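You operate a simulated robot arm through the tools that you are given. There is no shell and no other tool. Be economical: measure what you need, move in short steps, check, and stop when the job is done.

You are at the controls of a simulated two-armed robot. One attempt, no reset.

Task
Switch the magnifier switch on. Put the black cartridge on the top of the test bench away in the inside of the deep blue tray. Take the grey fuse and leave it on the yellow guard. Put the yellow job card on the frameless panel. Pick up the tall purple cartridge with one hand, pass it to the other hand and put it on the top of the black mat. Lift the lid of the square steel tin open. The order is free. Set down upright: black cartridge, grey fuse, yellow job card.

It is judged by the outcome, as a careful person would: the job done as asked, and still so three seconds after it is handed in. It fails if anything else is knocked over, pushed out of place, dropped, spilled or broken. Lids that push on must go on centred and level and be pressed home; caps that screw on are set level and turned clockwise until they are tight.

Robot
Two 7-joint arms with two-finger parallel grippers on one trunk, on a base that drives. Base frame: it is fixed to the floor where the robot stands at the start and does not move with it; the origin is under the middle of the robot, x ahead of it, y to its left, z up; the surface under the hand at the start is at about z = 0.853. Units: m, rad, N and s.
The left shoulder is at the start at [0.066, 0.173, 1.209], the right one opposite. With the tool pointing down near the work surface each hand reaches from about 0.22 to 0.7 m from the robot's upright axis, wherever it stands, measured 20 degrees to its own side. Places, roughly: black cartridge [0.5, -0.25, 1]; frameless panel (30x20x1 cm) [-0.6, 4.7, 0.9]; grey fuse (4x4x8 cm) [0.3, -0.2, 0.9]; inside of the deep blue tray (30x16 cm) [0.4, 3.26, 0.2]; lid of the square steel tin [-1.6, 0.4, 1]; magnifier switch [0.6, -0.2, 0.9]; tall purple cartridge [0.5, -0.75, 1]; top of the black mat [0.4, -0.2, 0.9]; yellow guard (6x5x3 cm) [0.3, -0.4, 0.9]; yellow job card [-1.25, 0.25, 1.25]. Payload 3.6 kg a hand.
The tool frame of a hand sits at the grasp point between the pads (the TCP): z along the fingers, y along the line on which they close. The tips reach 0.03 m beyond it. Largest opening 0.11 m; finger width 0.02, thickness 0.01; the body of the gripper, 0.048 by 0.112 m, starts 0.055 m behind the TCP.
Orientation is that of the tool frame in the base frame, as a unit quaternion [x, y, z, w]. With the fingers straight down and closing along the base's y, the tool's x points along the base's -x, its y along +y and its z along -z.

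Tools
- The arms move only by the tool play_rows. It takes "left_deltas", "right_deltas" or both (then of equal length, played together; a hand with none holds still); each is a list that holds one entry, the list of rows, each a list of 7 numbers: the shift along the tool's x, y, z in m, then the turn, a rotation vector about the tool's x, y, z in rad, then the closure, from 0 (fully open) to 1 (shut). In form: [[[dx, dy, dz, rx, ry, rz, fingers], ...]]. A call has 1 to 10 rows; each row is the pose to reach, as a shift and turn from the pose commanded when the call began, along the tool's axes at that moment. Rows are played at 5 a second. More than 0.05 m and 0.15 rad between two rows, or a gripper value outside its range, and nothing of the call is played. Where a pose cannot be reached the arm comes as near as it can. A force on the tool above 40 N (or 10 N above the force at the start of the call, whichever is more), or a blocked arm, ends the call early, and 0.2 s more pass. Each finger travels about 0.153 m/s and halts on what it meets, pressing with about 32 N; the grip force reading is that of the motor and also rises with nothing between the fingers. The clock runs only during rows and for 0.2 s after the last one: add rows that repeat a pose to give the fingers time. The reply holds the time, the measured pose of the TCP, the force on the tool along the base axes, the opening and the grip force, in the units named above and with some noise, with the torque about the TCP (base axes, N m) and any sound that the robot's microphone picked up, and new pictures: "show" is both (left out), scene, wrist or none (wrist: the cameras of the hands that moved).
- Cameras (640 x 400 px; columns grow to the right, rows downward): "scene" is now at [0.1501, -0.0435, 1.3854]; the picture's right is [-0.43, -0.90, 0.00], its down [-0.58, 0.28, -0.77] and it looks along [0.69, -0.33, -0.64] (base axes); focal length 214 px, centre (320, 200). "left" rides on the left gripper at [0.072, -0.017, -0.103] in its tool frame; the picture's right is [0.23, 0.97, 0.00], its down [-0.76, 0.18, -0.62] and it looks along [-0.61, 0.14, 0.78] (tool axes); focal length 222 px, centre (320, 200). "right" rides on the right gripper at [0.072, 0.017, -0.103] in its tool frame; the picture's right is [-0.23, 0.97, 0.00], its down [-0.76, -0.18, -0.62] and it looks along [-0.61, -0.14, 0.78] (tool axes); focal length 222 px, centre (320, 200). There is no depth. A picture from a camera that has moved, and an enlarged one, comes with that camera's place and axes in the base frame and with its lens. The place of the scene camera against the robot may be out by one fixed shift of up to 0.018 m in any direction.
- move_column(by): slides the trunk up (or, below 0, down) by that many m; the arms and the scene camera ride with it, the base frame stays. It gives what a move gives, with no picture.
- drive_base(legs): drives the robot by 1 to 6 legs, each [ahead, left, turn to the left] in m, m and rad, along the robot's own axes; the way and the turn of a leg run together, so that a leg with both is an arc; at most 1.5 m and 3.142 rad a leg. The arms and the cameras ride along, it lands a little off, and it stops where it bumps. It gives what a move gives, and a new picture of the scene camera.
- pan_tilt(pan, tilt): turns the head with the scene camera to pan (to the left, within 1.501 rad either way) and tilt (down, from -0.506 to 1.204), counted from straight ahead of the robot. It gives what a move gives, and a new picture of the scene camera.
- inspect(camera, box): a new picture of the part [left, top, right, bottom] of that camera's present view, enlarged. It takes no simulated time.
- close_job(): hands the job in; it is judged then, once.

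Work in short steps. Places have to be worked out from the pictures, the camera data and where the tool is seen: move nearer, look again, correct. Check each grasp and each placing, and mend what went wrong. You have 175 turns and 260 pictures in all, those below and enlarged ones among them. Open the grippers and draw the arms clear of the work before you hand the job in, unless the task says otherwise; then end with one line.

The tools are called by a JSON object that holds its "fn" and its "kwargs". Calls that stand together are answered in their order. play_rows: Moves the arms, as the interface text tells. Its arguments: {"type":"object","properties":{"left_deltas":{"type":"array","items":{"type":"array","items":{"type":"array","items":{"type":"number"}}}},"right_deltas":{"type":"array","items":{"type":"array","items":{"type":"array","items":{"type":"number"}}}},"show":{"type":"string","enum":["both","scene","wrist","none"]}},"required":[]} The other tools are called the same way: move_column (by) slides the trunk up or down; drive_base (legs) drives the base; pan_tilt (pan, tilt) turns the head that bears the scene camera; inspect (camera, box) takes an enlarged picture of a part of a camera's view; close_job () hands the job in.

At the start:

```text
time: 0.0
left_eef_pos: [0.4751, -0.0021, 1.251]
left_orientation: [-0.001, 1.0, 0.0, 0.001]
left_contact_force: [0.4, -0.8, 0.1]
left_ft_torque: [0.02, 0.0, -0.01]
left_finger_gap: 0.1101
left_gripper_force: 0.0
right_eef_pos: [0.3522, -0.4477, 1.2066]
right_orientation: [0.0, 1.0, 0.0, 0.0]
right_contact_force: [-0.5, 0.5, -0.7]
right_ft_torque: [-0.01, 0.0, 0.04]
right_finger_gap: 0.1099
right_gripper_force: 0.1
trunk travel left (down, up): [-0.325, 0.438]
robot x, y, heading: [0.0032, 0.0039, 0.004]
head pan, tilt: [-0.445, 0.696]
```

scene: 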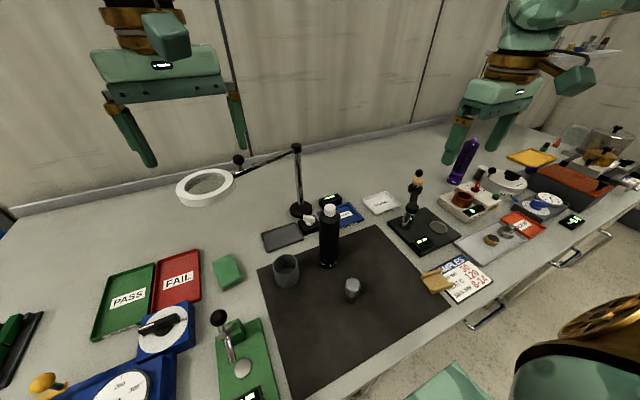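
right: 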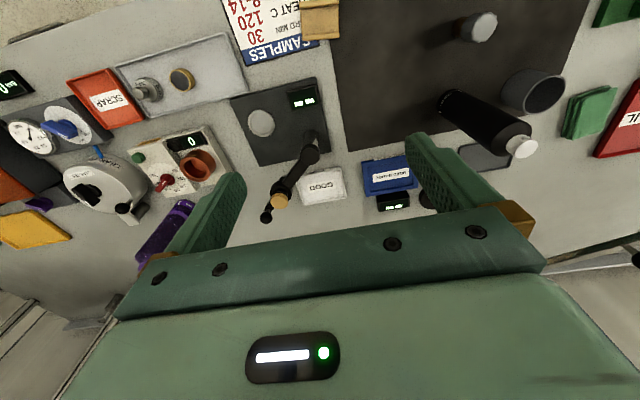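
left: 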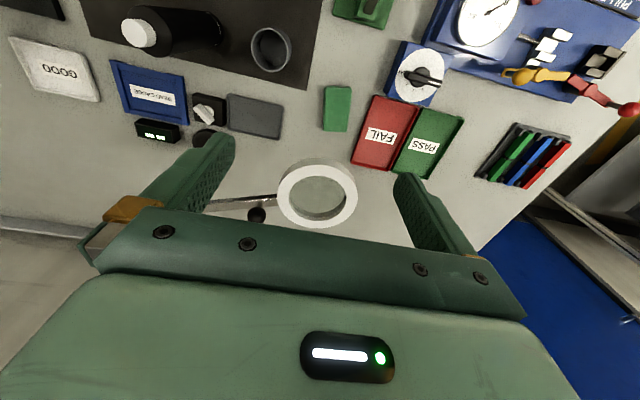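

I'll look closer at the bench centre before moving anything.

{"fn": "inspect", "kwargs": {"camera": "scene", "box": [230, 140, 390, 240]}}

{"fn": "inspect", "kwargs": {"camera": "scene", "box": [320, 200, 520, 325]}}

{"fn": "inspect", "kwargs": {"camera": "left", "box": [80, 50, 320, 200]}}

```text
4.00 times, centred on (310, 190) of scene
camera zoom: at [0.1501, -0.0435, 1.3854], right [-0.43, -0.9, 0.0], down [-0.58, 0.28, -0.77], along [0.69, -0.33, -0.64], focal length 858 px, centre (360, 240)
```

zoom: 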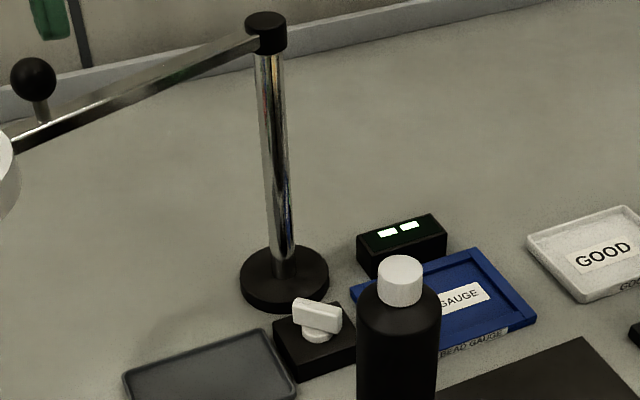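

```text
3.20 times, centred on (420, 262) of scene
camera zoom: at [0.1501, -0.0435, 1.3854], right [-0.43, -0.9, 0.0], down [-0.58, 0.28, -0.77], along [0.69, -0.33, -0.64], focal length 686 px, centre (0, 0)
```

zoom: 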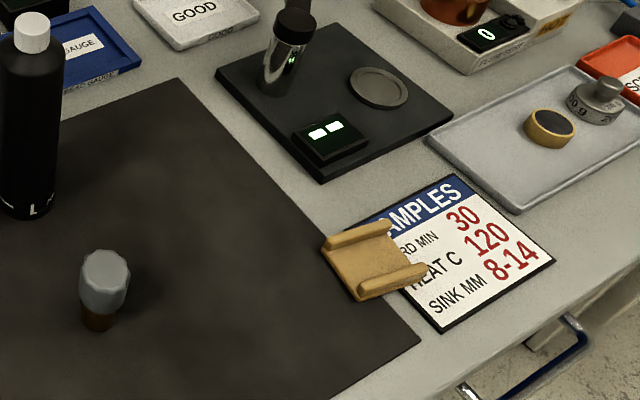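

```text
2.67 times, centred on (200, 125) of left
camera zoom: at [0.4024, -0.0173, 1.3556], right [-0.23, 0.97, 0.0], down [0.76, 0.18, 0.62], along [0.61, 0.14, -0.78], focal length 592 px, centre (640, 400)
```

zoom: 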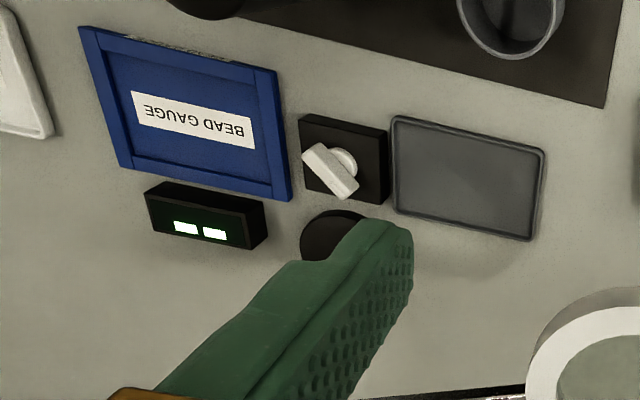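

The magnifier switch looks like a white bar knob on a black box at about (0.60, -0.22). I'll bring the left wrist camera nearer to see how it works.

{"fn": "play_rows", "kwargs": {"left_deltas": [[[0.012, -0.03, 0.025, 0, 0, 0, 0], [0.024, -0.06, 0.05, 0, 0, 0, 0], [0.036, -0.09, 0.075, 0, 0, 0, 0], [0.045, -0.12, 0.1, 0, 0, 0, 0]]], "show": "wrist"}}

```text
time: 1.0
left_eef_pos: [0.4304, -0.1236, 1.1518]
left_orientation: [-0.001, 1.0, 0.0, 0.0]
left_contact_force: [0.3, 0.2, -0.4]
left_ft_torque: [-0.03, 0.02, 0.0]
left_finger_gap: 0.1099
left_gripper_force: 0.1
right_eef_pos: [0.3538, -0.4493, 1.2058]
right_orientation: [0.0, 1.0, 0.001, -0.001]
right_contact_force: [0.7, -0.4, 1.6]
right_ft_torque: [0.0, -0.01, 0.01]
right_finger_gap: 0.1101
right_gripper_force: 0.0
trunk travel left (down, up): [-0.325, 0.438]
robot x, y, heading: [-0.0029, 0.0039, 0.001]
head pan, tilt: [-0.445, 0.696]
camera left: at [0.3578, -0.1402, 1.2559], right [-0.23, 0.97, 0.0], down [0.76, 0.18, 0.62], along [0.61, 0.14, -0.78], focal length 222 px, centre (320, 200)
```

left: 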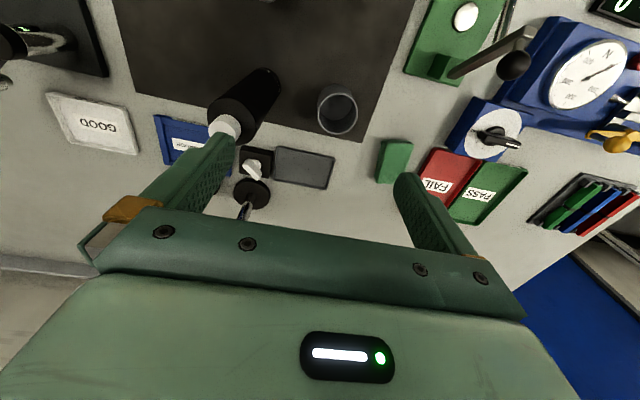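

{"fn": "inspect", "kwargs": {"camera": "left", "box": [216, 130, 296, 180]}}

{"fn": "inspect", "kwargs": {"camera": "scene", "box": [284, 202, 332, 232]}}

```text
8.00 times, centred on (256, 155) of left
camera zoom: at [0.3578, -0.1402, 1.2559], right [-0.23, 0.97, 0.0], down [0.76, 0.18, 0.62], along [0.61, 0.14, -0.78], focal length 1777 px, centre (832, 560)
```

zoom: 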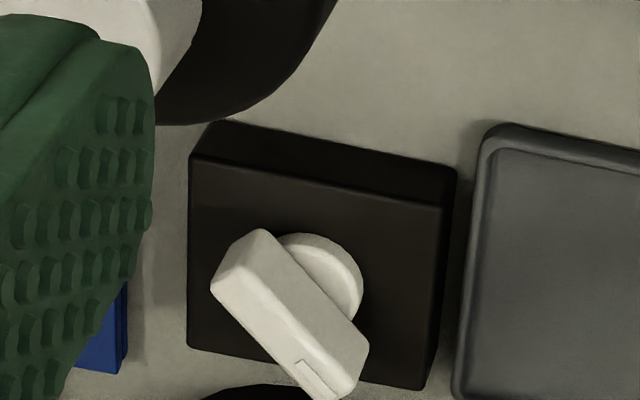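

```text
13.33 times, centred on (308, 217) of scene
camera zoom: at [0.1503, -0.0447, 1.3853], right [-0.43, -0.9, 0.0], down [-0.58, 0.28, -0.77], along [0.69, -0.33, -0.64], focal length 2860 px, centre (480, -27)
```

zoom: 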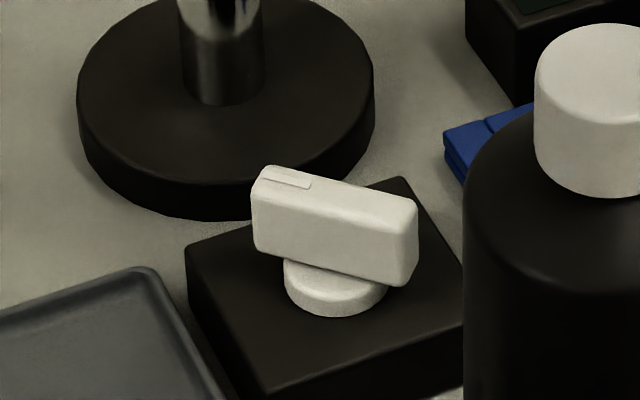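

It is a rotary knob, with its pointer at about 45° left. The black bottle stands close to it at (0.46, -0.22), so I'll take the bottle with the left hand first. I'm positioning above it.

{"fn": "play_rows", "kwargs": {"left_deltas": [[[-0.015, -0.047, 0, 0, 0, 0, 0], [-0.03, -0.094, 0, 0, 0, 0, 0], [-0.03, -0.094, 0.03, 0, 0, 0, 0], [-0.03, -0.094, 0.03, 0, 0, 0, 0]]]}}

```text
time: 2.0
left_eef_pos: [0.4444, -0.1707, 1.1369]
left_orientation: [0.0, 1.0, 0.0, 0.0]
left_contact_force: [0.7, 0.1, -0.3]
left_ft_torque: [-0.02, 0.0, 0.0]
left_finger_gap: 0.11
left_gripper_force: 0.1
left hand out of reach, approached as far as the arm can: row 2, 3, 4
right_eef_pos: [0.3533, -0.4499, 1.2071]
right_orientation: [0.0, 1.0, 0.0, 0.0]
right_contact_force: [-1.0, 0.3, -0.4]
right_ft_torque: [0.0, -0.01, 0.01]
right_finger_gap: 0.11
right_gripper_force: 0.1
trunk travel left (down, up): [-0.325, 0.438]
robot x, y, heading: [0.0015, -0.0006, 0.001]
head pan, tilt: [-0.445, 0.696]
camera scene: at [0.1501, -0.0436, 1.3853], right [-0.43, -0.9, 0.0], down [-0.58, 0.28, -0.77], along [0.69, -0.33, -0.64], focal length 214 px, centre (320, 200)
camera left: at [0.3716, -0.1863, 1.2404], right [-0.23, 0.97, 0.0], down [0.76, 0.18, 0.62], along [0.61, 0.14, -0.78], focal length 222 px, centre (320, 200)
```

scene: 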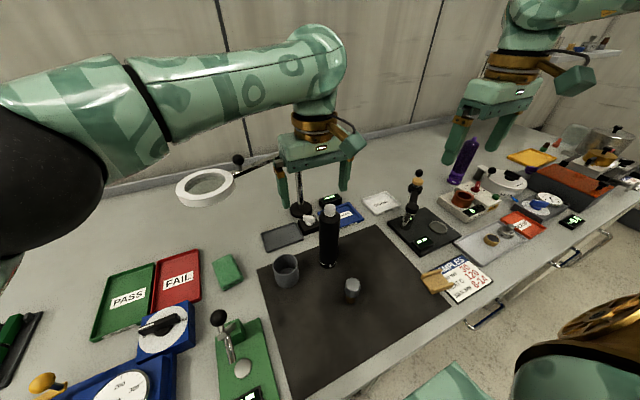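
left: 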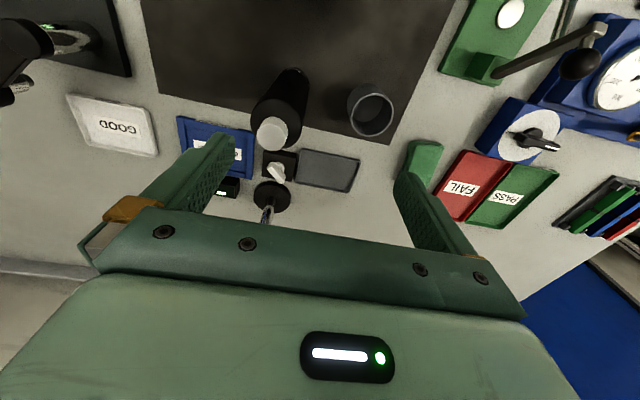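

The left arm can't reach that far across, so I'll shift the base about 0.16 m to the right.

{"fn": "drive_base", "kwargs": {"legs": [[0, -0.16, 0]]}}

```text
time: 3.4
left_eef_pos: [0.4459, -0.3284, 1.1359]
left_orientation: [-0.003, 1.0, 0.0, 0.0]
left_contact_force: [-0.5, -1.0, -0.4]
left_ft_torque: [0.04, -0.01, -0.04]
left_finger_gap: 0.11
left_gripper_force: 0.2
right_eef_pos: [0.355, -0.6062, 1.2065]
right_orientation: [-0.002, 1.0, 0.001, 0.0]
right_contact_force: [-0.8, -0.1, 0.8]
right_ft_torque: [0.07, 0.0, 0.0]
right_finger_gap: 0.11
right_gripper_force: 0.1
trunk travel left (down, up): [-0.325, 0.438]
robot x, y, heading: [-0.0009, -0.1613, 0.002]
head pan, tilt: [-0.445, 0.696]
camera scene: at [0.1507, -0.2044, 1.3853], right [-0.43, -0.9, 0.0], down [-0.58, 0.27, -0.77], along [0.69, -0.33, -0.64], focal length 214 px, centre (320, 200)
```

scene: 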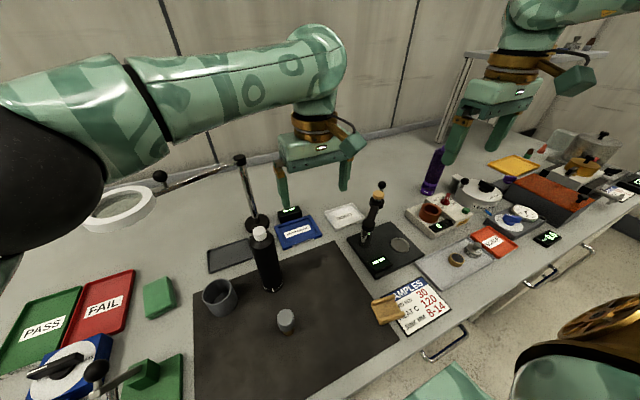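

Bottle is clear; I move the left hand back over it and look down.

{"fn": "play_rows", "kwargs": {"left_deltas": [[[-0.005, 0.04, 0, 0, 0, 0, 0], [-0.01, 0.08, 0, 0, 0, 0, 0], [-0.014, 0.11, 0, 0, 0, 0, 0], [-0.014, 0.11, 0, 0, 0, 0, 0]]]}}

```text
time: 4.4
left_eef_pos: [0.4582, -0.2181, 1.1359]
left_orientation: [-0.002, 1.0, 0.0, 0.0]
left_contact_force: [0.5, -0.4, 0.1]
left_ft_torque: [0.03, -0.02, -0.03]
left_finger_gap: 0.1099
left_gripper_force: 0.1
right_eef_pos: [0.3554, -0.608, 1.2069]
right_orientation: [-0.003, 1.0, 0.0, 0.001]
right_contact_force: [0.2, 0.3, 0.7]
right_ft_torque: [0.0, 0.02, -0.02]
right_finger_gap: 0.1101
right_gripper_force: 0.0
trunk travel left (down, up): [-0.325, 0.438]
robot x, y, heading: [-0.001, -0.1549, 0.005]
head pan, tilt: [-0.445, 0.696]
camera scene: at [0.1505, -0.2037, 1.3853], right [-0.43, -0.9, 0.0], down [-0.58, 0.27, -0.77], along [0.69, -0.33, -0.64], focal length 214 px, centre (320, 200)
camera left: at [0.3863, -0.2342, 1.2396], right [-0.23, 0.97, 0.0], down [0.76, 0.18, 0.62], along [0.61, 0.15, -0.78], focal length 222 px, centre (320, 200)
```

scene: 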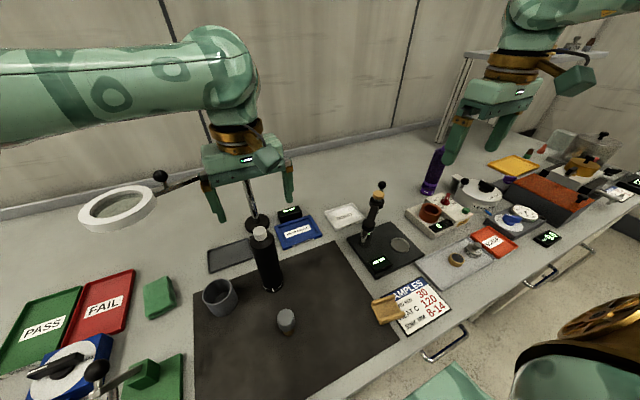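
left: 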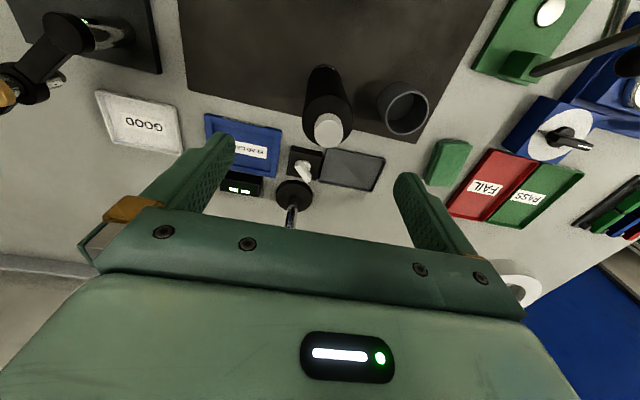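

The bottle axis comes out near (0.462, -0.209). I descend to z≈1.0 around its shoulder with the fingers open.

{"fn": "play_rows", "kwargs": {"left_deltas": [[[-0.004, 0.008, 0.03, 0, 0, 0, 0], [-0.004, 0.008, 0.06, 0, 0, 0, 0], [-0.004, 0.008, 0.09, 0, 0, 0, 0], [-0.004, 0.008, 0.115, 0, 0, 0, 0], [-0.004, 0.008, 0.136, 0, 0, 0, 0], [-0.004, 0.008, 0.136, 0, 0, 0, 0]]]}}

```text
time: 5.8
left_eef_pos: [0.4629, -0.2094, 0.9998]
left_orientation: [-0.002, 1.0, 0.0, 0.0]
left_contact_force: [-0.3, 0.8, 6.9]
left_ft_torque: [-0.03, 0.02, 0.02]
left_finger_gap: 0.1098
left_gripper_force: 0.0
right_eef_pos: [0.3549, -0.6065, 1.2075]
right_orientation: [-0.003, 1.0, 0.0, 0.0]
right_contact_force: [0.2, 0.2, -0.6]
right_ft_torque: [-0.01, -0.02, -0.03]
right_finger_gap: 0.1101
right_gripper_force: 0.1
trunk travel left (down, up): [-0.325, 0.438]
robot x, y, heading: [0.0013, -0.1607, 0.004]
head pan, tilt: [-0.445, 0.696]
camera scene: at [0.1502, -0.2028, 1.3855], right [-0.43, -0.9, 0.0], down [-0.58, 0.27, -0.77], along [0.69, -0.33, -0.64], focal length 214 px, centre (320, 200)
camera left: at [0.3901, -0.2261, 1.1045], right [-0.23, 0.97, 0.0], down [0.76, 0.18, 0.62], along [0.61, 0.14, -0.78], focal length 222 px, centre (320, 200)
```

scene: 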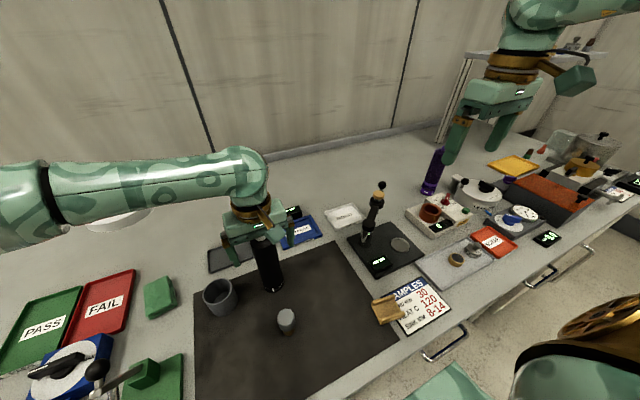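
left: 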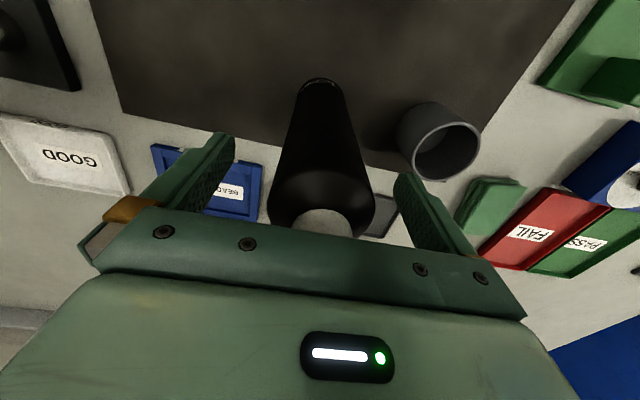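

Slight touch of the palm on the cap; I back up 8 mm and close on the bottle.

{"fn": "play_rows", "kwargs": {"left_deltas": [[[0, 0, -0.008, 0, 0, 0, 0], [0, 0, -0.008, 0, 0, 0, 0.4], [0, 0, -0.008, 0, 0, 0, 0.7], [0, 0, -0.008, 0, 0, 0, 0.7]]], "show": "wrist"}}

```text
time: 6.8
left_eef_pos: [0.4625, -0.2093, 1.0079]
left_orientation: [-0.002, 1.0, -0.001, 0.0]
left_contact_force: [-0.2, -0.8, 0.0]
left_ft_torque: [-0.15, 0.09, 0.06]
left_finger_gap: 0.0495
left_gripper_force: 32.0
right_eef_pos: [0.3557, -0.6064, 1.2064]
right_orientation: [-0.003, 1.0, 0.0, 0.0]
right_contact_force: [-0.4, -0.2, 0.7]
right_ft_torque: [0.02, 0.01, 0.0]
right_finger_gap: 0.1101
right_gripper_force: 0.1
trunk travel left (down, up): [-0.325, 0.438]
robot x, y, heading: [0.001, -0.1601, 0.005]
head pan, tilt: [-0.445, 0.696]
camera left: at [0.39, -0.2263, 1.1118], right [-0.23, 0.97, 0.0], down [0.76, 0.18, 0.62], along [0.61, 0.14, -0.78], focal length 222 px, centre (320, 200)
```

left: 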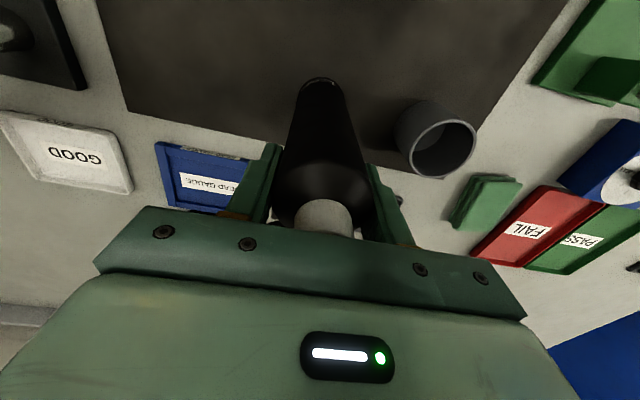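

Grip is firm (49.5 mm). I lift the bottle and carry it up and to the left, out of the way.

{"fn": "play_rows", "kwargs": {"left_deltas": [[[0, 0, -0.04, 0, 0, 0, 0.7], [0, 0, -0.08, 0, 0, 0, 0.7], [0, 0, -0.12, 0, 0, 0, 0.7], [0.02, 0.03, -0.14, 0, 0, 0, 0.7], [0.04, 0.06, -0.15, 0, 0, 0, 0.7], [0.06, 0.09, -0.16, 0, 0, 0, 0.7], [0.08, 0.13, -0.17, 0, 0, 0, 0.7], [0.1, 0.17, -0.17, 0, 0, 0, 0.7], [0.1, 0.2, -0.17, 0, 0, 0, 0.7]]], "show": "scene"}}

```text
time: 8.8
left_eef_pos: [0.3603, -0.0096, 1.1778]
left_orientation: [-0.002, 1.0, 0.0, -0.002]
left_contact_force: [0.3, 0.2, -2.9]
left_ft_torque: [-0.02, -0.01, 0.01]
left_finger_gap: 0.0497
left_gripper_force: 32.3
right_eef_pos: [0.3551, -0.6052, 1.2067]
right_orientation: [-0.002, 1.0, 0.0, 0.001]
right_contact_force: [-0.9, -0.9, 0.8]
right_ft_torque: [0.02, -0.02, -0.03]
right_finger_gap: 0.1101
right_gripper_force: 0.0
trunk travel left (down, up): [-0.325, 0.438]
robot x, y, heading: [-0.0008, -0.1582, 0.007]
head pan, tilt: [-0.445, 0.696]
camera scene: at [0.1509, -0.2015, 1.3853], right [-0.43, -0.9, 0.0], down [-0.58, 0.27, -0.77], along [0.69, -0.33, -0.64], focal length 214 px, centre (320, 200)
```

scene: 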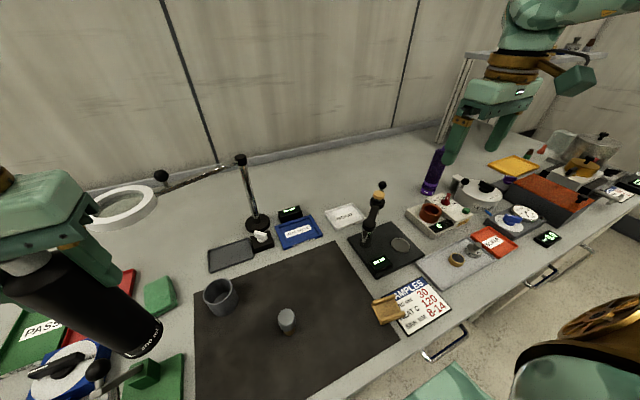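

Now the right hand goes toward the knob, staying high, and yaws 45° so that the fingers will straddle the bar.

{"fn": "play_rows", "kwargs": {"right_deltas": [[[-0.02, 0.04, 0, 0, 0, -0.08, 0], [-0.04, 0.08, 0, 0, 0, -0.16, 0], [-0.06, 0.12, 0, 0, 0, -0.25, 0], [-0.08, 0.16, 0, 0, 0, -0.34, 0], [-0.1, 0.2, 0, 0, 0, -0.43, 0.2], [-0.12, 0.24, 0, 0, 0, -0.52, 0.4], [-0.14, 0.28, 0, 0, 0, -0.61, 0.5], [-0.16, 0.32, 0, 0, 0, -0.7, 0.6], [-0.19, 0.35, 0.02, 0, 0, -0.785, 0.6], [-0.19, 0.366, 0.06, 0, 0, -0.785, 0.6]]]}}

```text
time: 11.0
left_eef_pos: [0.3618, -0.0108, 1.1766]
left_orientation: [-0.003, 1.0, 0.0, 0.001]
left_contact_force: [-0.2, 0.3, -3.6]
left_ft_torque: [0.0, -0.01, 0.02]
left_finger_gap: 0.0497
left_gripper_force: 32.0
right_eef_pos: [0.5051, -0.32, 1.1513]
right_orientation: [-0.384, 0.923, 0.001, 0.001]
right_contact_force: [-0.1, -0.2, -0.6]
right_ft_torque: [0.0, -0.02, 0.03]
right_finger_gap: 0.0441
right_gripper_force: 0.2
right hand out of reach, approached as far as the arm can: row 7, 8, 9, 10
trunk travel left (down, up): [-0.325, 0.438]
robot x, y, heading: [0.0049, -0.1589, 0.009]
head pan, tilt: [-0.445, 0.696]
camera scene: at [0.1508, -0.2019, 1.3853], right [-0.43, -0.9, 0.0], down [-0.58, 0.27, -0.77], along [0.69, -0.33, -0.64], focal length 214 px, centre (320, 200)
camera right: at [0.4425, -0.3589, 1.2559], right [-0.53, 0.85, 0.0], down [0.66, 0.41, 0.63], along [0.53, 0.33, -0.78], focal length 222 px, centre (320, 200)
```

scene: 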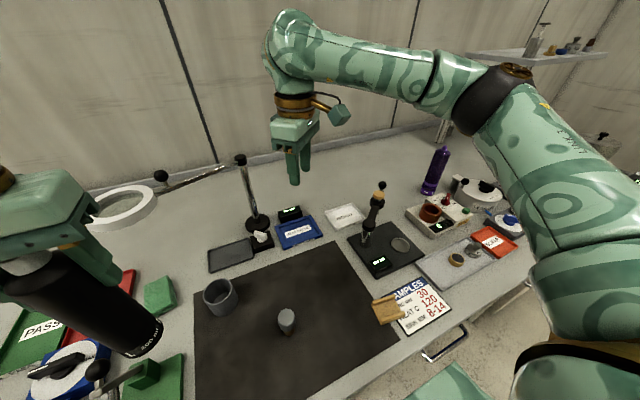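
right: 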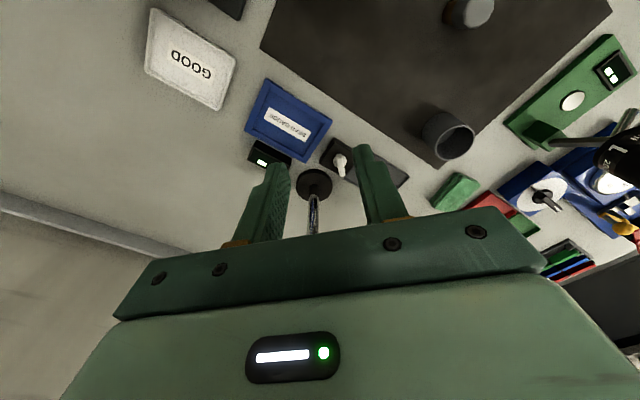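

The right hand is also short of reach from here. At base y≈0 the knob lies at its best angle, so I drive back left.

{"fn": "drive_base", "kwargs": {"legs": [[0, 0.15, 0]]}}

{"fn": "play_rows", "kwargs": {"right_deltas": [[[0, 0, 0.01, 0, 0, 0, 0.6]]], "show": "wrist"}}

```text
time: 12.4
left_eef_pos: [0.36, 0.1418, 1.1783]
left_orientation: [-0.004, 1.0, -0.001, 0.0]
left_contact_force: [0.2, 0.8, -3.7]
left_ft_torque: [-0.02, 0.0, 0.0]
left_finger_gap: 0.0496
left_gripper_force: 32.2
right_eef_pos: [0.5049, -0.1676, 1.1523]
right_orientation: [-0.385, 0.923, 0.001, 0.001]
right_contact_force: [0.3, 0.0, -0.2]
right_ft_torque: [-0.07, -0.01, 0.02]
right_finger_gap: 0.0439
right_gripper_force: 0.1
trunk travel left (down, up): [-0.325, 0.438]
robot x, y, heading: [-0.0021, -0.0091, 0.007]
head pan, tilt: [-0.445, 0.696]
camera scene: at [0.1502, -0.0502, 1.3854], right [-0.42, -0.91, 0.0], down [-0.58, 0.27, -0.77], along [0.69, -0.33, -0.64], focal length 214 px, centre (320, 200)
```

scene: 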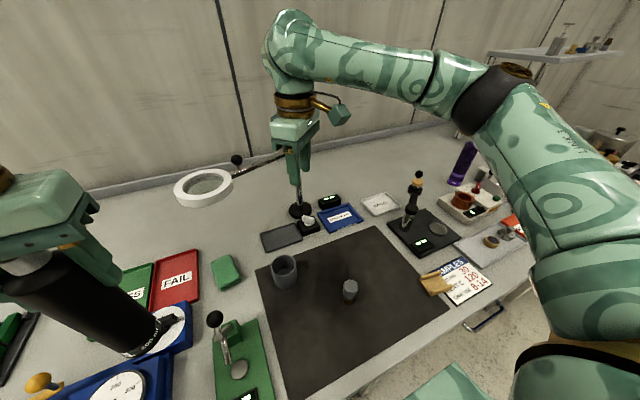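

```text
time: 12.8
left_eef_pos: [0.3605, 0.1396, 1.1779]
left_orientation: [-0.005, 1.0, 0.0, -0.001]
left_contact_force: [0.7, -0.6, -2.5]
left_ft_torque: [0.01, 0.01, 0.0]
left_finger_gap: 0.0497
left_gripper_force: 32.0
right_eef_pos: [0.5049, -0.1696, 1.1423]
right_orientation: [-0.385, 0.923, 0.002, 0.002]
right_contact_force: [0.1, 0.9, 0.3]
right_ft_torque: [-0.02, 0.0, 0.01]
right_finger_gap: 0.0439
right_gripper_force: 0.1
trunk travel left (down, up): [-0.325, 0.438]
robot x, y, heading: [0.0001, -0.0074, 0.01]
head pan, tilt: [-0.445, 0.696]
camera right: at [0.4426, -0.2085, 1.2454], right [-0.53, 0.85, 0.0], down [0.66, 0.41, 0.63], along [0.53, 0.33, -0.78], focal length 222 px, centre (320, 200)
```

right: 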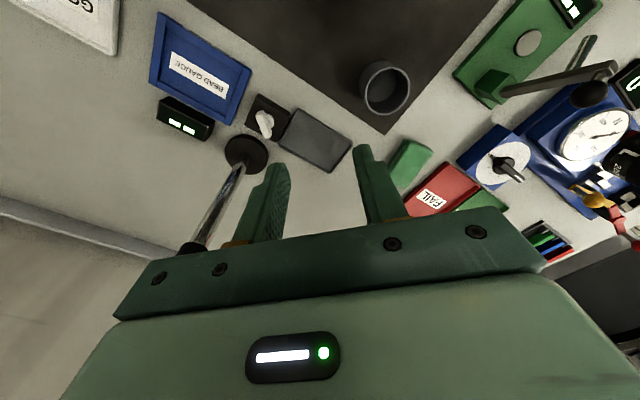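

The knob is at (0.594, -0.217). The magnifier post is close behind it, so I lean the hand back 20° while moving above the knob.

{"fn": "play_rows", "kwargs": {"right_deltas": [[[-0.01, -0.03, 0, 0, -0.1, 0, 0.6], [-0.02, -0.06, 0.02, 0, -0.2, 0, 0.6], [-0.03, -0.096, 0.05, 0, -0.3, 0, 0.6], [-0.03, -0.096, 0.09, 0, -0.35, 0, 0.6], [-0.03, -0.096, 0.13, 0, -0.35, 0, 0.6], [-0.03, -0.096, 0.15, 0, -0.35, 0, 0.6], [-0.03, -0.096, 0.15, 0, -0.35, 0, 0.6]]]}}

```text
time: 14.4
left_eef_pos: [0.3603, 0.1404, 1.1776]
left_orientation: [-0.004, 1.0, 0.001, 0.0]
left_contact_force: [0.5, 0.2, -2.5]
left_ft_torque: [-0.01, -0.04, 0.02]
left_finger_gap: 0.0495
left_gripper_force: 31.6
right_eef_pos: [0.5952, -0.2133, 0.9918]
right_orientation: [-0.38, 0.908, 0.067, 0.162]
right_contact_force: [0.7, -0.2, 0.9]
right_ft_torque: [0.03, 0.01, -0.03]
right_finger_gap: 0.0439
right_gripper_force: 0.1
trunk travel left (down, up): [-0.325, 0.438]
robot x, y, heading: [-0.0005, -0.012, 0.01]
head pan, tilt: [-0.445, 0.696]
camera scene: at [0.1502, -0.0516, 1.3853], right [-0.42, -0.91, 0.0], down [-0.58, 0.27, -0.77], along [0.69, -0.33, -0.64], focal length 214 px, centre (320, 200)
camera right: at [0.5104, -0.2745, 1.0647], right [-0.54, 0.84, 0.08], down [0.48, 0.23, 0.85], along [0.69, 0.5, -0.52], focal length 222 px, centre (320, 200)
```

scene: 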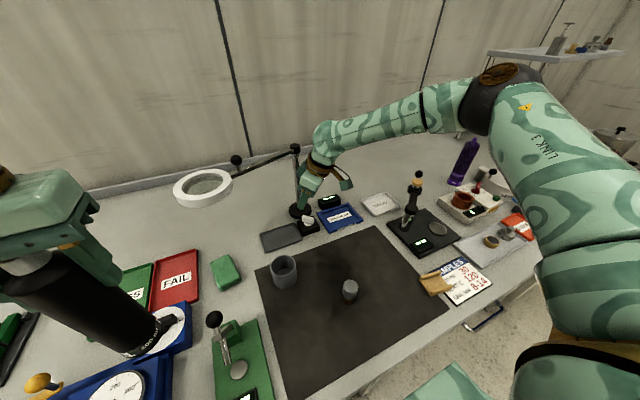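
right: 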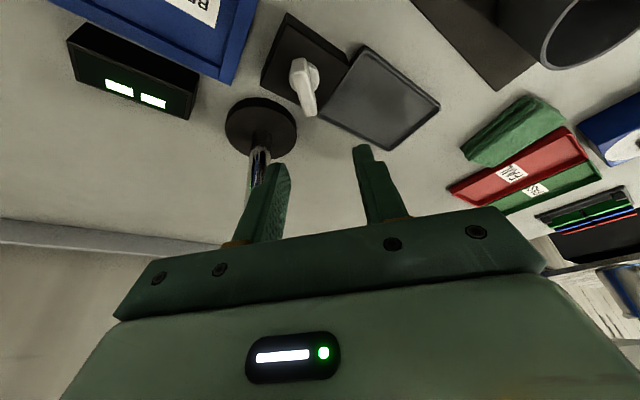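

Knob is centred within a few millimetres. I descend to put the fingertips around the bar.

{"fn": "play_rows", "kwargs": {"right_deltas": [[[0.0138, -0.0028, 0.03, 0, 0, 0, 0.6], [0.0276, -0.0028, 0.059, 0, 0, 0, 0.6], [0.0276, -0.0028, 0.059, 0, 0, 0, 0.6]]], "show": "wrist"}}

{"fn": "inspect", "kwargs": {"camera": "right", "box": [220, 60, 420, 185]}}

{"fn": "inspect", "kwargs": {"camera": "scene", "box": [268, 170, 364, 230]}}

```text
time: 15.2
left_eef_pos: [0.3599, 0.1406, 1.1778]
left_orientation: [-0.005, 1.0, 0.001, 0.0]
left_contact_force: [0.0, -0.4, -3.3]
left_ft_torque: [0.0, 0.0, 0.07]
left_finger_gap: 0.0495
left_gripper_force: 32.2
right_eef_pos: [0.5872, -0.2228, 0.931]
right_orientation: [-0.38, 0.908, 0.068, 0.163]
right_contact_force: [-0.4, -0.5, 0.8]
right_ft_torque: [0.01, -0.01, 0.02]
right_finger_gap: 0.044
right_gripper_force: 0.1
right hand out of reach, approached as far as the arm can: row 2, 3
trunk travel left (down, up): [-0.325, 0.438]
robot x, y, heading: [0.0023, -0.0112, 0.007]
head pan, tilt: [-0.445, 0.696]
camera right: at [0.5019, -0.2846, 1.0048], right [-0.54, 0.84, 0.08], down [0.48, 0.23, 0.85], along [0.69, 0.5, -0.52], focal length 222 px, centre (320, 200)
```

right: 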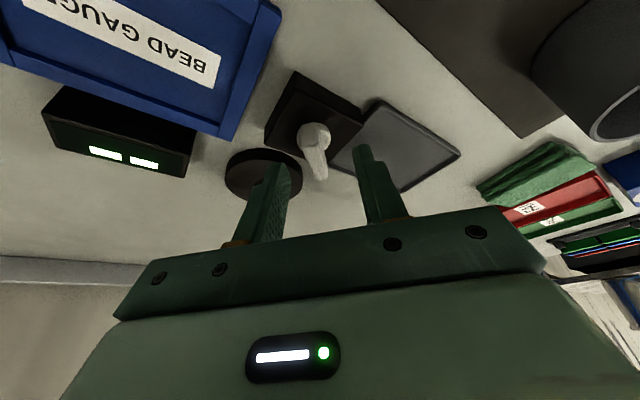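

```text
3.20 times, centred on (320, 122) of right
camera zoom: at [0.5019, -0.2846, 1.0048], right [-0.54, 0.84, 0.08], down [0.48, 0.23, 0.85], along [0.69, 0.5, -0.52], focal length 711 px, centre (320, 448)
```

zoom: 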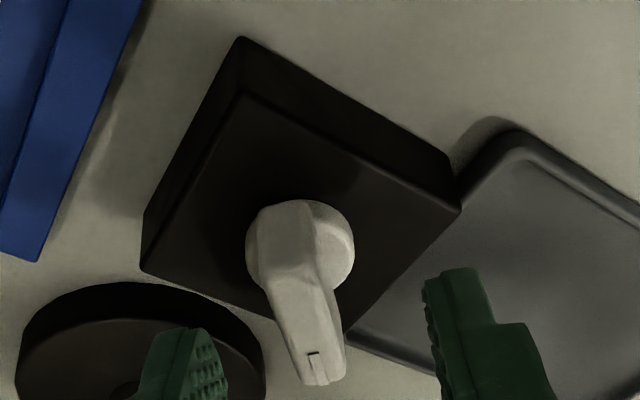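

```text
6.67 times, centred on (316, 200) of scene
camera zoom: at [0.1502, -0.0515, 1.3853], right [-0.42, -0.91, 0.0], down [-0.58, 0.27, -0.77], along [0.69, -0.33, -0.64], focal length 1430 px, centre (347, 200)
```

zoom: 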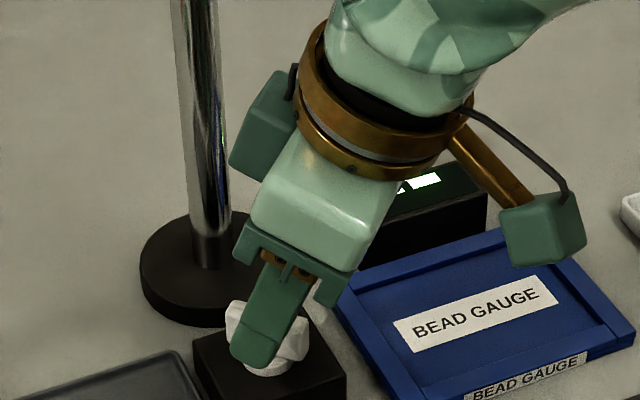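

The hand is at its reach limit but aligned. I lower the trunk 12 mm so the tips come well down over the bar, then check.

{"fn": "move_column", "kwargs": {"by": -0.012}}

{"fn": "inspect", "kwargs": {"camera": "right", "box": [220, 60, 420, 185]}}

```text
time: 15.8
left_eef_pos: [0.3598, 0.1399, 1.1654]
left_orientation: [-0.004, 1.0, -0.001, 0.001]
left_contact_force: [0.5, -0.3, -2.0]
left_ft_torque: [0.02, -0.02, -0.02]
left_finger_gap: 0.0496
left_gripper_force: 32.2
right_eef_pos: [0.5856, -0.2237, 0.9197]
right_orientation: [-0.38, 0.908, 0.068, 0.161]
right_contact_force: [-0.5, 0.3, -0.4]
right_ft_torque: [0.02, -0.02, -0.01]
right_finger_gap: 0.044
right_gripper_force: 0.0
trunk travel left (down, up): [-0.313, 0.45]
robot x, y, heading: [0.0011, -0.0092, 0.008]
head pan, tilt: [-0.445, 0.696]
```

```text
3.20 times, centred on (320, 122) of right
camera zoom: at [0.5006, -0.2856, 0.9933], right [-0.54, 0.84, 0.08], down [0.48, 0.23, 0.85], along [0.69, 0.5, -0.52], focal length 711 px, centre (320, 448)
```

zoom: 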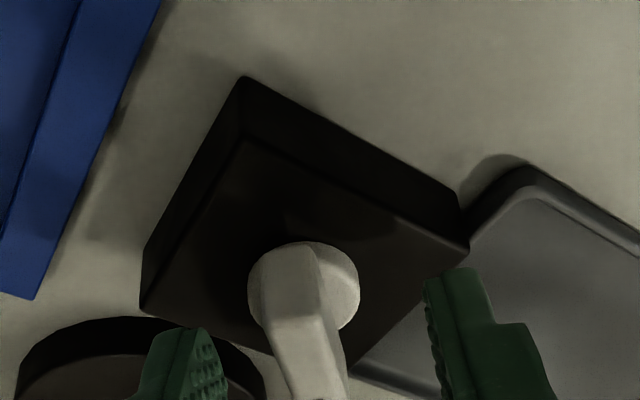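

The bar lies between the fingers. I close on it.

{"fn": "play_rows", "kwargs": {"right_deltas": [[[0, 0, 0, 0, 0, 0, 0.8], [0, 0, 0, 0, 0, 0, 0.95], [0, 0, 0, 0, 0, 0, 0.95]]], "show": "wrist"}}

{"fn": "inspect", "kwargs": {"camera": "right", "box": [220, 60, 420, 185]}}

```text
time: 16.6
left_eef_pos: [0.3613, 0.1377, 1.1659]
left_orientation: [-0.005, 1.0, 0.001, 0.0]
left_contact_force: [0.1, -0.8, -3.8]
left_ft_torque: [0.01, 0.03, 0.01]
left_finger_gap: 0.0495
left_gripper_force: 32.0
right_eef_pos: [0.5877, -0.2261, 0.9202]
right_orientation: [-0.379, 0.909, 0.069, 0.163]
right_contact_force: [14.8, -9.7, 5.2]
right_ft_torque: [-0.77, 0.13, -0.6]
right_finger_gap: 0.0119
right_gripper_force: 44.7
trunk travel left (down, up): [-0.313, 0.45]
robot x, y, heading: [0.0006, -0.0133, 0.008]
head pan, tilt: [-0.445, 0.696]
camera right: at [0.5031, -0.2877, 0.9929], right [-0.54, 0.84, 0.08], down [0.48, 0.23, 0.85], along [0.69, 0.5, -0.52], focal length 222 px, centre (320, 200)
```

right: 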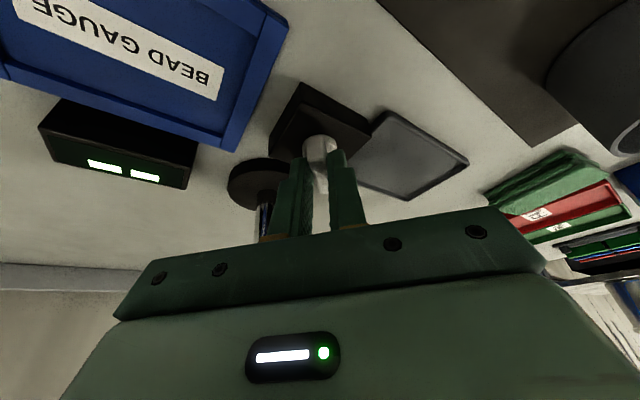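

```text
3.20 times, centred on (320, 122) of right
camera zoom: at [0.5031, -0.2877, 0.9929], right [-0.54, 0.84, 0.08], down [0.48, 0.23, 0.85], along [0.69, 0.5, -0.52], focal length 711 px, centre (320, 448)
```

zoom: 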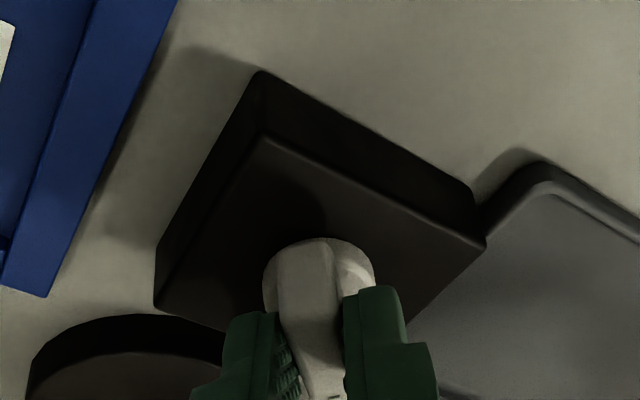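

Bar gripped (12 mm). I turn it clockwise (seen from above) about the vertical and watch for a click.

{"fn": "play_rows", "kwargs": {"right_deltas": [[[0, -0.002, 0, 0.045, 0, 0.122, 0.95], [0, -0.003, 0, 0.09, 0, 0.244, 0.95], [0, -0.003, 0, 0.135, 0, 0.366, 0.95], [0, -0.003, 0, 0.18, 0, 0.488, 0.95], [0, -0.003, 0, 0.225, 0, 0.61, 0.95], [0, -0.003, 0, 0.225, 0, 0.61, 0.95]]]}}

```text
time: 18.0
left_eef_pos: [0.3581, 0.1422, 1.1664]
left_orientation: [-0.006, 1.0, 0.0, -0.001]
left_contact_force: [1.0, -0.5, -2.4]
left_ft_torque: [0.03, -0.05, -0.01]
left_finger_gap: 0.0498
left_gripper_force: 32.1
right_eef_pos: [0.5834, -0.2186, 0.9198]
right_orientation: [-0.075, 0.982, 0.02, 0.172]
right_contact_force: [-2.6, 12.2, 2.0]
right_ft_torque: [0.02, 0.54, 0.22]
right_finger_gap: 0.0119
right_gripper_force: 44.9
trunk travel left (down, up): [-0.313, 0.45]
robot x, y, heading: [-0.0007, -0.0083, 0.013]
head pan, tilt: [-0.445, 0.696]
stopped in row 6 (right hand): the force on the tool passed its limit at 42 N (the readings are from after the stop); the commanded pose is now the measured one
camera scene: at [0.1544, -0.0508, 1.3733], right [-0.42, -0.91, 0.0], down [-0.58, 0.27, -0.77], along [0.7, -0.32, -0.64], focal length 214 px, centre (320, 200)
camera right: at [0.4795, -0.2175, 0.9938], right [0.06, 0.99, 0.09], down [0.53, -0.11, 0.84], along [0.85, -0.01, -0.53], focal length 222 px, centre (320, 200)
```

scene: 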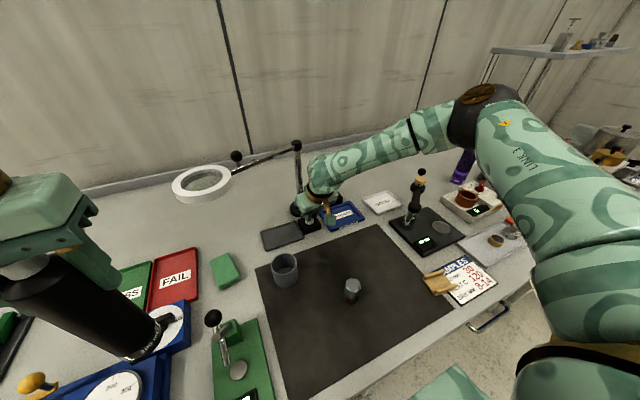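
right: 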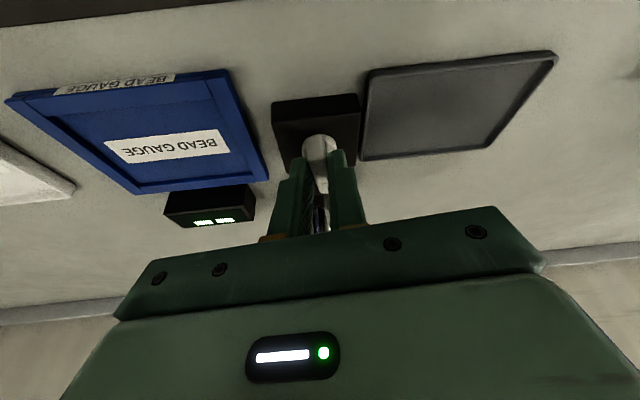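

The bar has turned about 37° and the stop came from side load: the fitted pivot is under the fingertips, near (0.597, -0.216). I continue turning about that pivot.

{"fn": "play_rows", "kwargs": {"right_deltas": [[[0, 0.002, 0, 0, 0, 0, 0.95], [0, 0.0041, 0, 0.045, 0, 0.137, 0.95], [0, 0.0061, 0, 0.1, 0, 0.275, 0.95], [-0.001, 0.0081, 0, 0.15, 0, 0.41, 0.95], [-0.002, 0.01, 0.001, 0.2, 0, 0.545, 0.95], [-0.003, 0.0116, 0.001, 0.25, 0, 0.68, 0.95], [-0.0045, 0.0131, 0.0015, 0.3, 0, 0.82, 0.95], [-0.0045, 0.0131, 0.0015, 0.3, 0, 0.82, 0.95]]]}}

```text
time: 18.6
left_eef_pos: [0.3639, 0.1442, 1.1642]
left_orientation: [-0.008, 1.0, -0.001, -0.002]
left_contact_force: [-0.3, -0.1, -2.6]
left_ft_torque: [0.0, 0.0, 0.0]
left_finger_gap: 0.0496
left_gripper_force: 32.5
right_eef_pos: [0.5829, -0.2154, 0.9221]
right_orientation: [0.005, 0.985, 0.009, 0.171]
right_contact_force: [17.4, 11.3, -20.8]
right_ft_torque: [-0.27, -1.14, 0.15]
right_finger_gap: 0.0118
right_gripper_force: 44.9
right hand out of reach, approached as far as the arm can: row 2, 3
trunk travel left (down, up): [-0.313, 0.45]
robot x, y, heading: [0.0001, -0.0059, 0.011]
head pan, tilt: [-0.445, 0.696]
stopped in row 3 (right hand): the force on the tool passed its limit at 47 N (the readings are from after the stop); the commanded pose is now the measured one
camera scene: at [0.1602, -0.05, 1.3723], right [-0.42, -0.91, 0.0], down [-0.59, 0.27, -0.76], along [0.69, -0.32, -0.64], focal length 214 px, centre (320, 200)
camera right: at [0.4806, -0.199, 0.9951], right [0.22, 0.97, 0.09], down [0.51, -0.2, 0.84], along [0.83, -0.14, -0.53], focal length 222 px, centre (320, 200)
```

scene: 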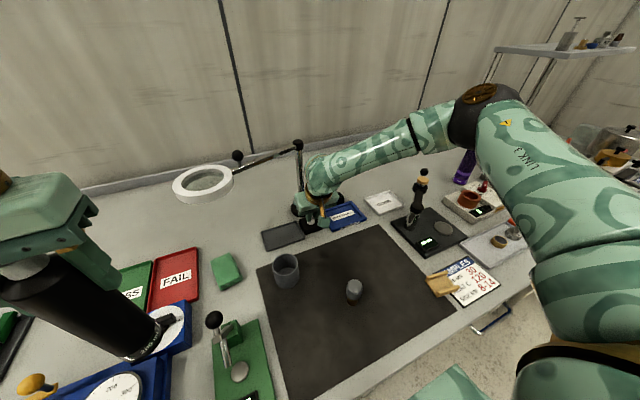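
right: 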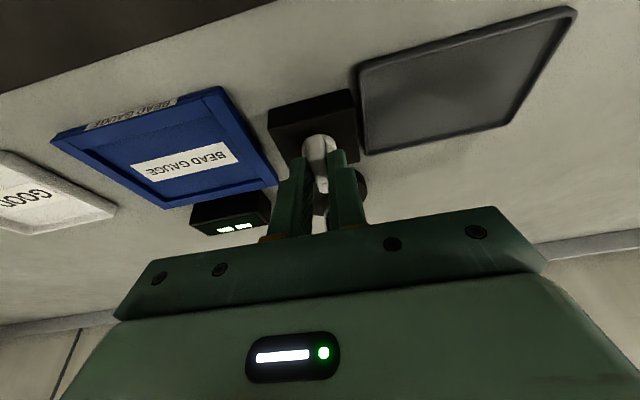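

The arm is at its reach limit and pulling on the knob. I release, back off, and drive the base slightly forward for better reach.

{"fn": "play_rows", "kwargs": {"right_deltas": [[[0, 0, 0, 0, 0, 0, 0.7], [0, 0, 0, 0, 0, 0, 0.6], [0, 0, -0.04, 0, 0, 0, 0.6], [0, 0, -0.08, 0, 0, 0, 0.6], [0.02, 0, -0.11, 0, 0, 0, 0.6]]], "show": "wrist"}}

{"fn": "drive_base", "kwargs": {"legs": [[0.06, 0.02, 0]]}}

{"fn": "inspect", "kwargs": {"camera": "right", "box": [240, 60, 400, 160]}}

```text
time: 19.8
left_eef_pos: [0.3577, 0.143, 1.1664]
left_orientation: [-0.008, 1.0, 0.0, 0.0]
left_contact_force: [-0.4, -0.5, -2.8]
left_ft_torque: [-0.02, -0.04, 0.01]
left_finger_gap: 0.0495
left_gripper_force: 32.0
right_eef_pos: [0.5249, -0.22, 1.0208]
right_orientation: [0.007, 0.985, 0.007, 0.173]
right_contact_force: [0.2, -0.8, 0.1]
right_ft_torque: [0.01, -0.02, 0.02]
right_finger_gap: 0.0439
right_gripper_force: 0.0
trunk travel left (down, up): [-0.313, 0.45]
robot x, y, heading: [0.0021, -0.0116, 0.017]
head pan, tilt: [-0.445, 0.696]
camera right: at [0.4198, -0.2025, 1.095], right [0.22, 0.97, 0.09], down [0.5, -0.2, 0.84], along [0.84, -0.14, -0.53], focal length 222 px, centre (320, 200)
```

right: 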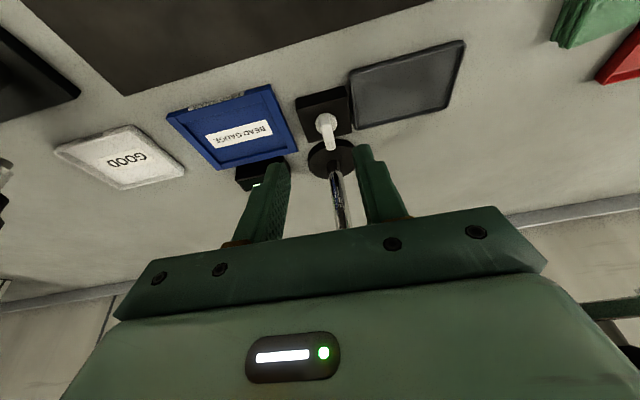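

```text
time: 20.9
left_eef_pos: [0.389, 0.1504, 1.1655]
left_orientation: [0.002, 1.0, 0.0, -0.001]
left_contact_force: [-0.7, -0.3, -3.0]
left_ft_torque: [0.01, -0.05, 0.0]
left_finger_gap: 0.0495
left_gripper_force: 32.3
right_eef_pos: [0.5457, -0.2161, 1.0208]
right_orientation: [0.016, 0.985, 0.007, 0.174]
right_contact_force: [0.4, 0.3, 0.5]
right_ft_torque: [0.03, -0.03, 0.03]
right_finger_gap: 0.0441
right_gripper_force: 0.1
trunk travel left (down, up): [-0.313, 0.45]
robot x, y, heading: [0.0273, 0.0039, -0.002]
head pan, tilt: [-0.445, 0.696]
stopped in leg 1: the robot was blocked; the commanded pose is now the measured one
camera scene: at [0.1796, -0.0392, 1.3734], right [-0.44, -0.9, 0.0], down [-0.58, 0.28, -0.77], along [0.69, -0.33, -0.64], focal length 214 px, centre (320, 200)
```

scene: 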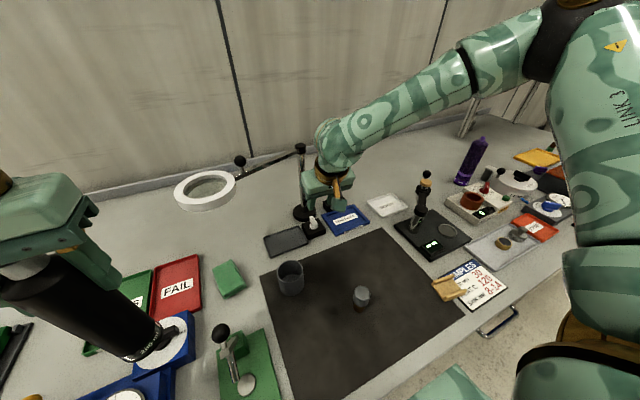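

```text
4.00 times, centred on (320, 110) of right
camera zoom: at [0.4431, -0.1969, 1.0944], right [0.24, 0.97, 0.09], down [0.5, -0.21, 0.84], along [0.83, -0.16, -0.53], focal length 888 px, centre (320, 560)
```

zoom: 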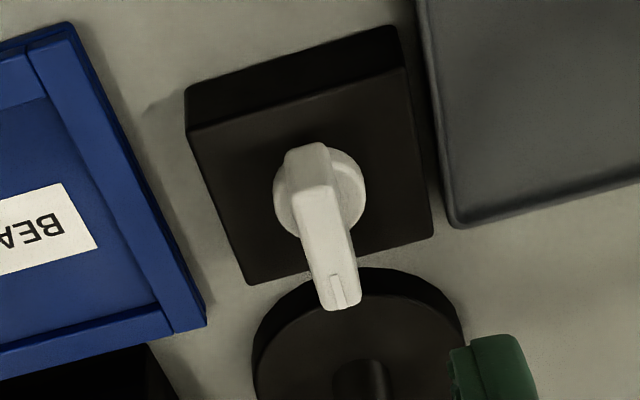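

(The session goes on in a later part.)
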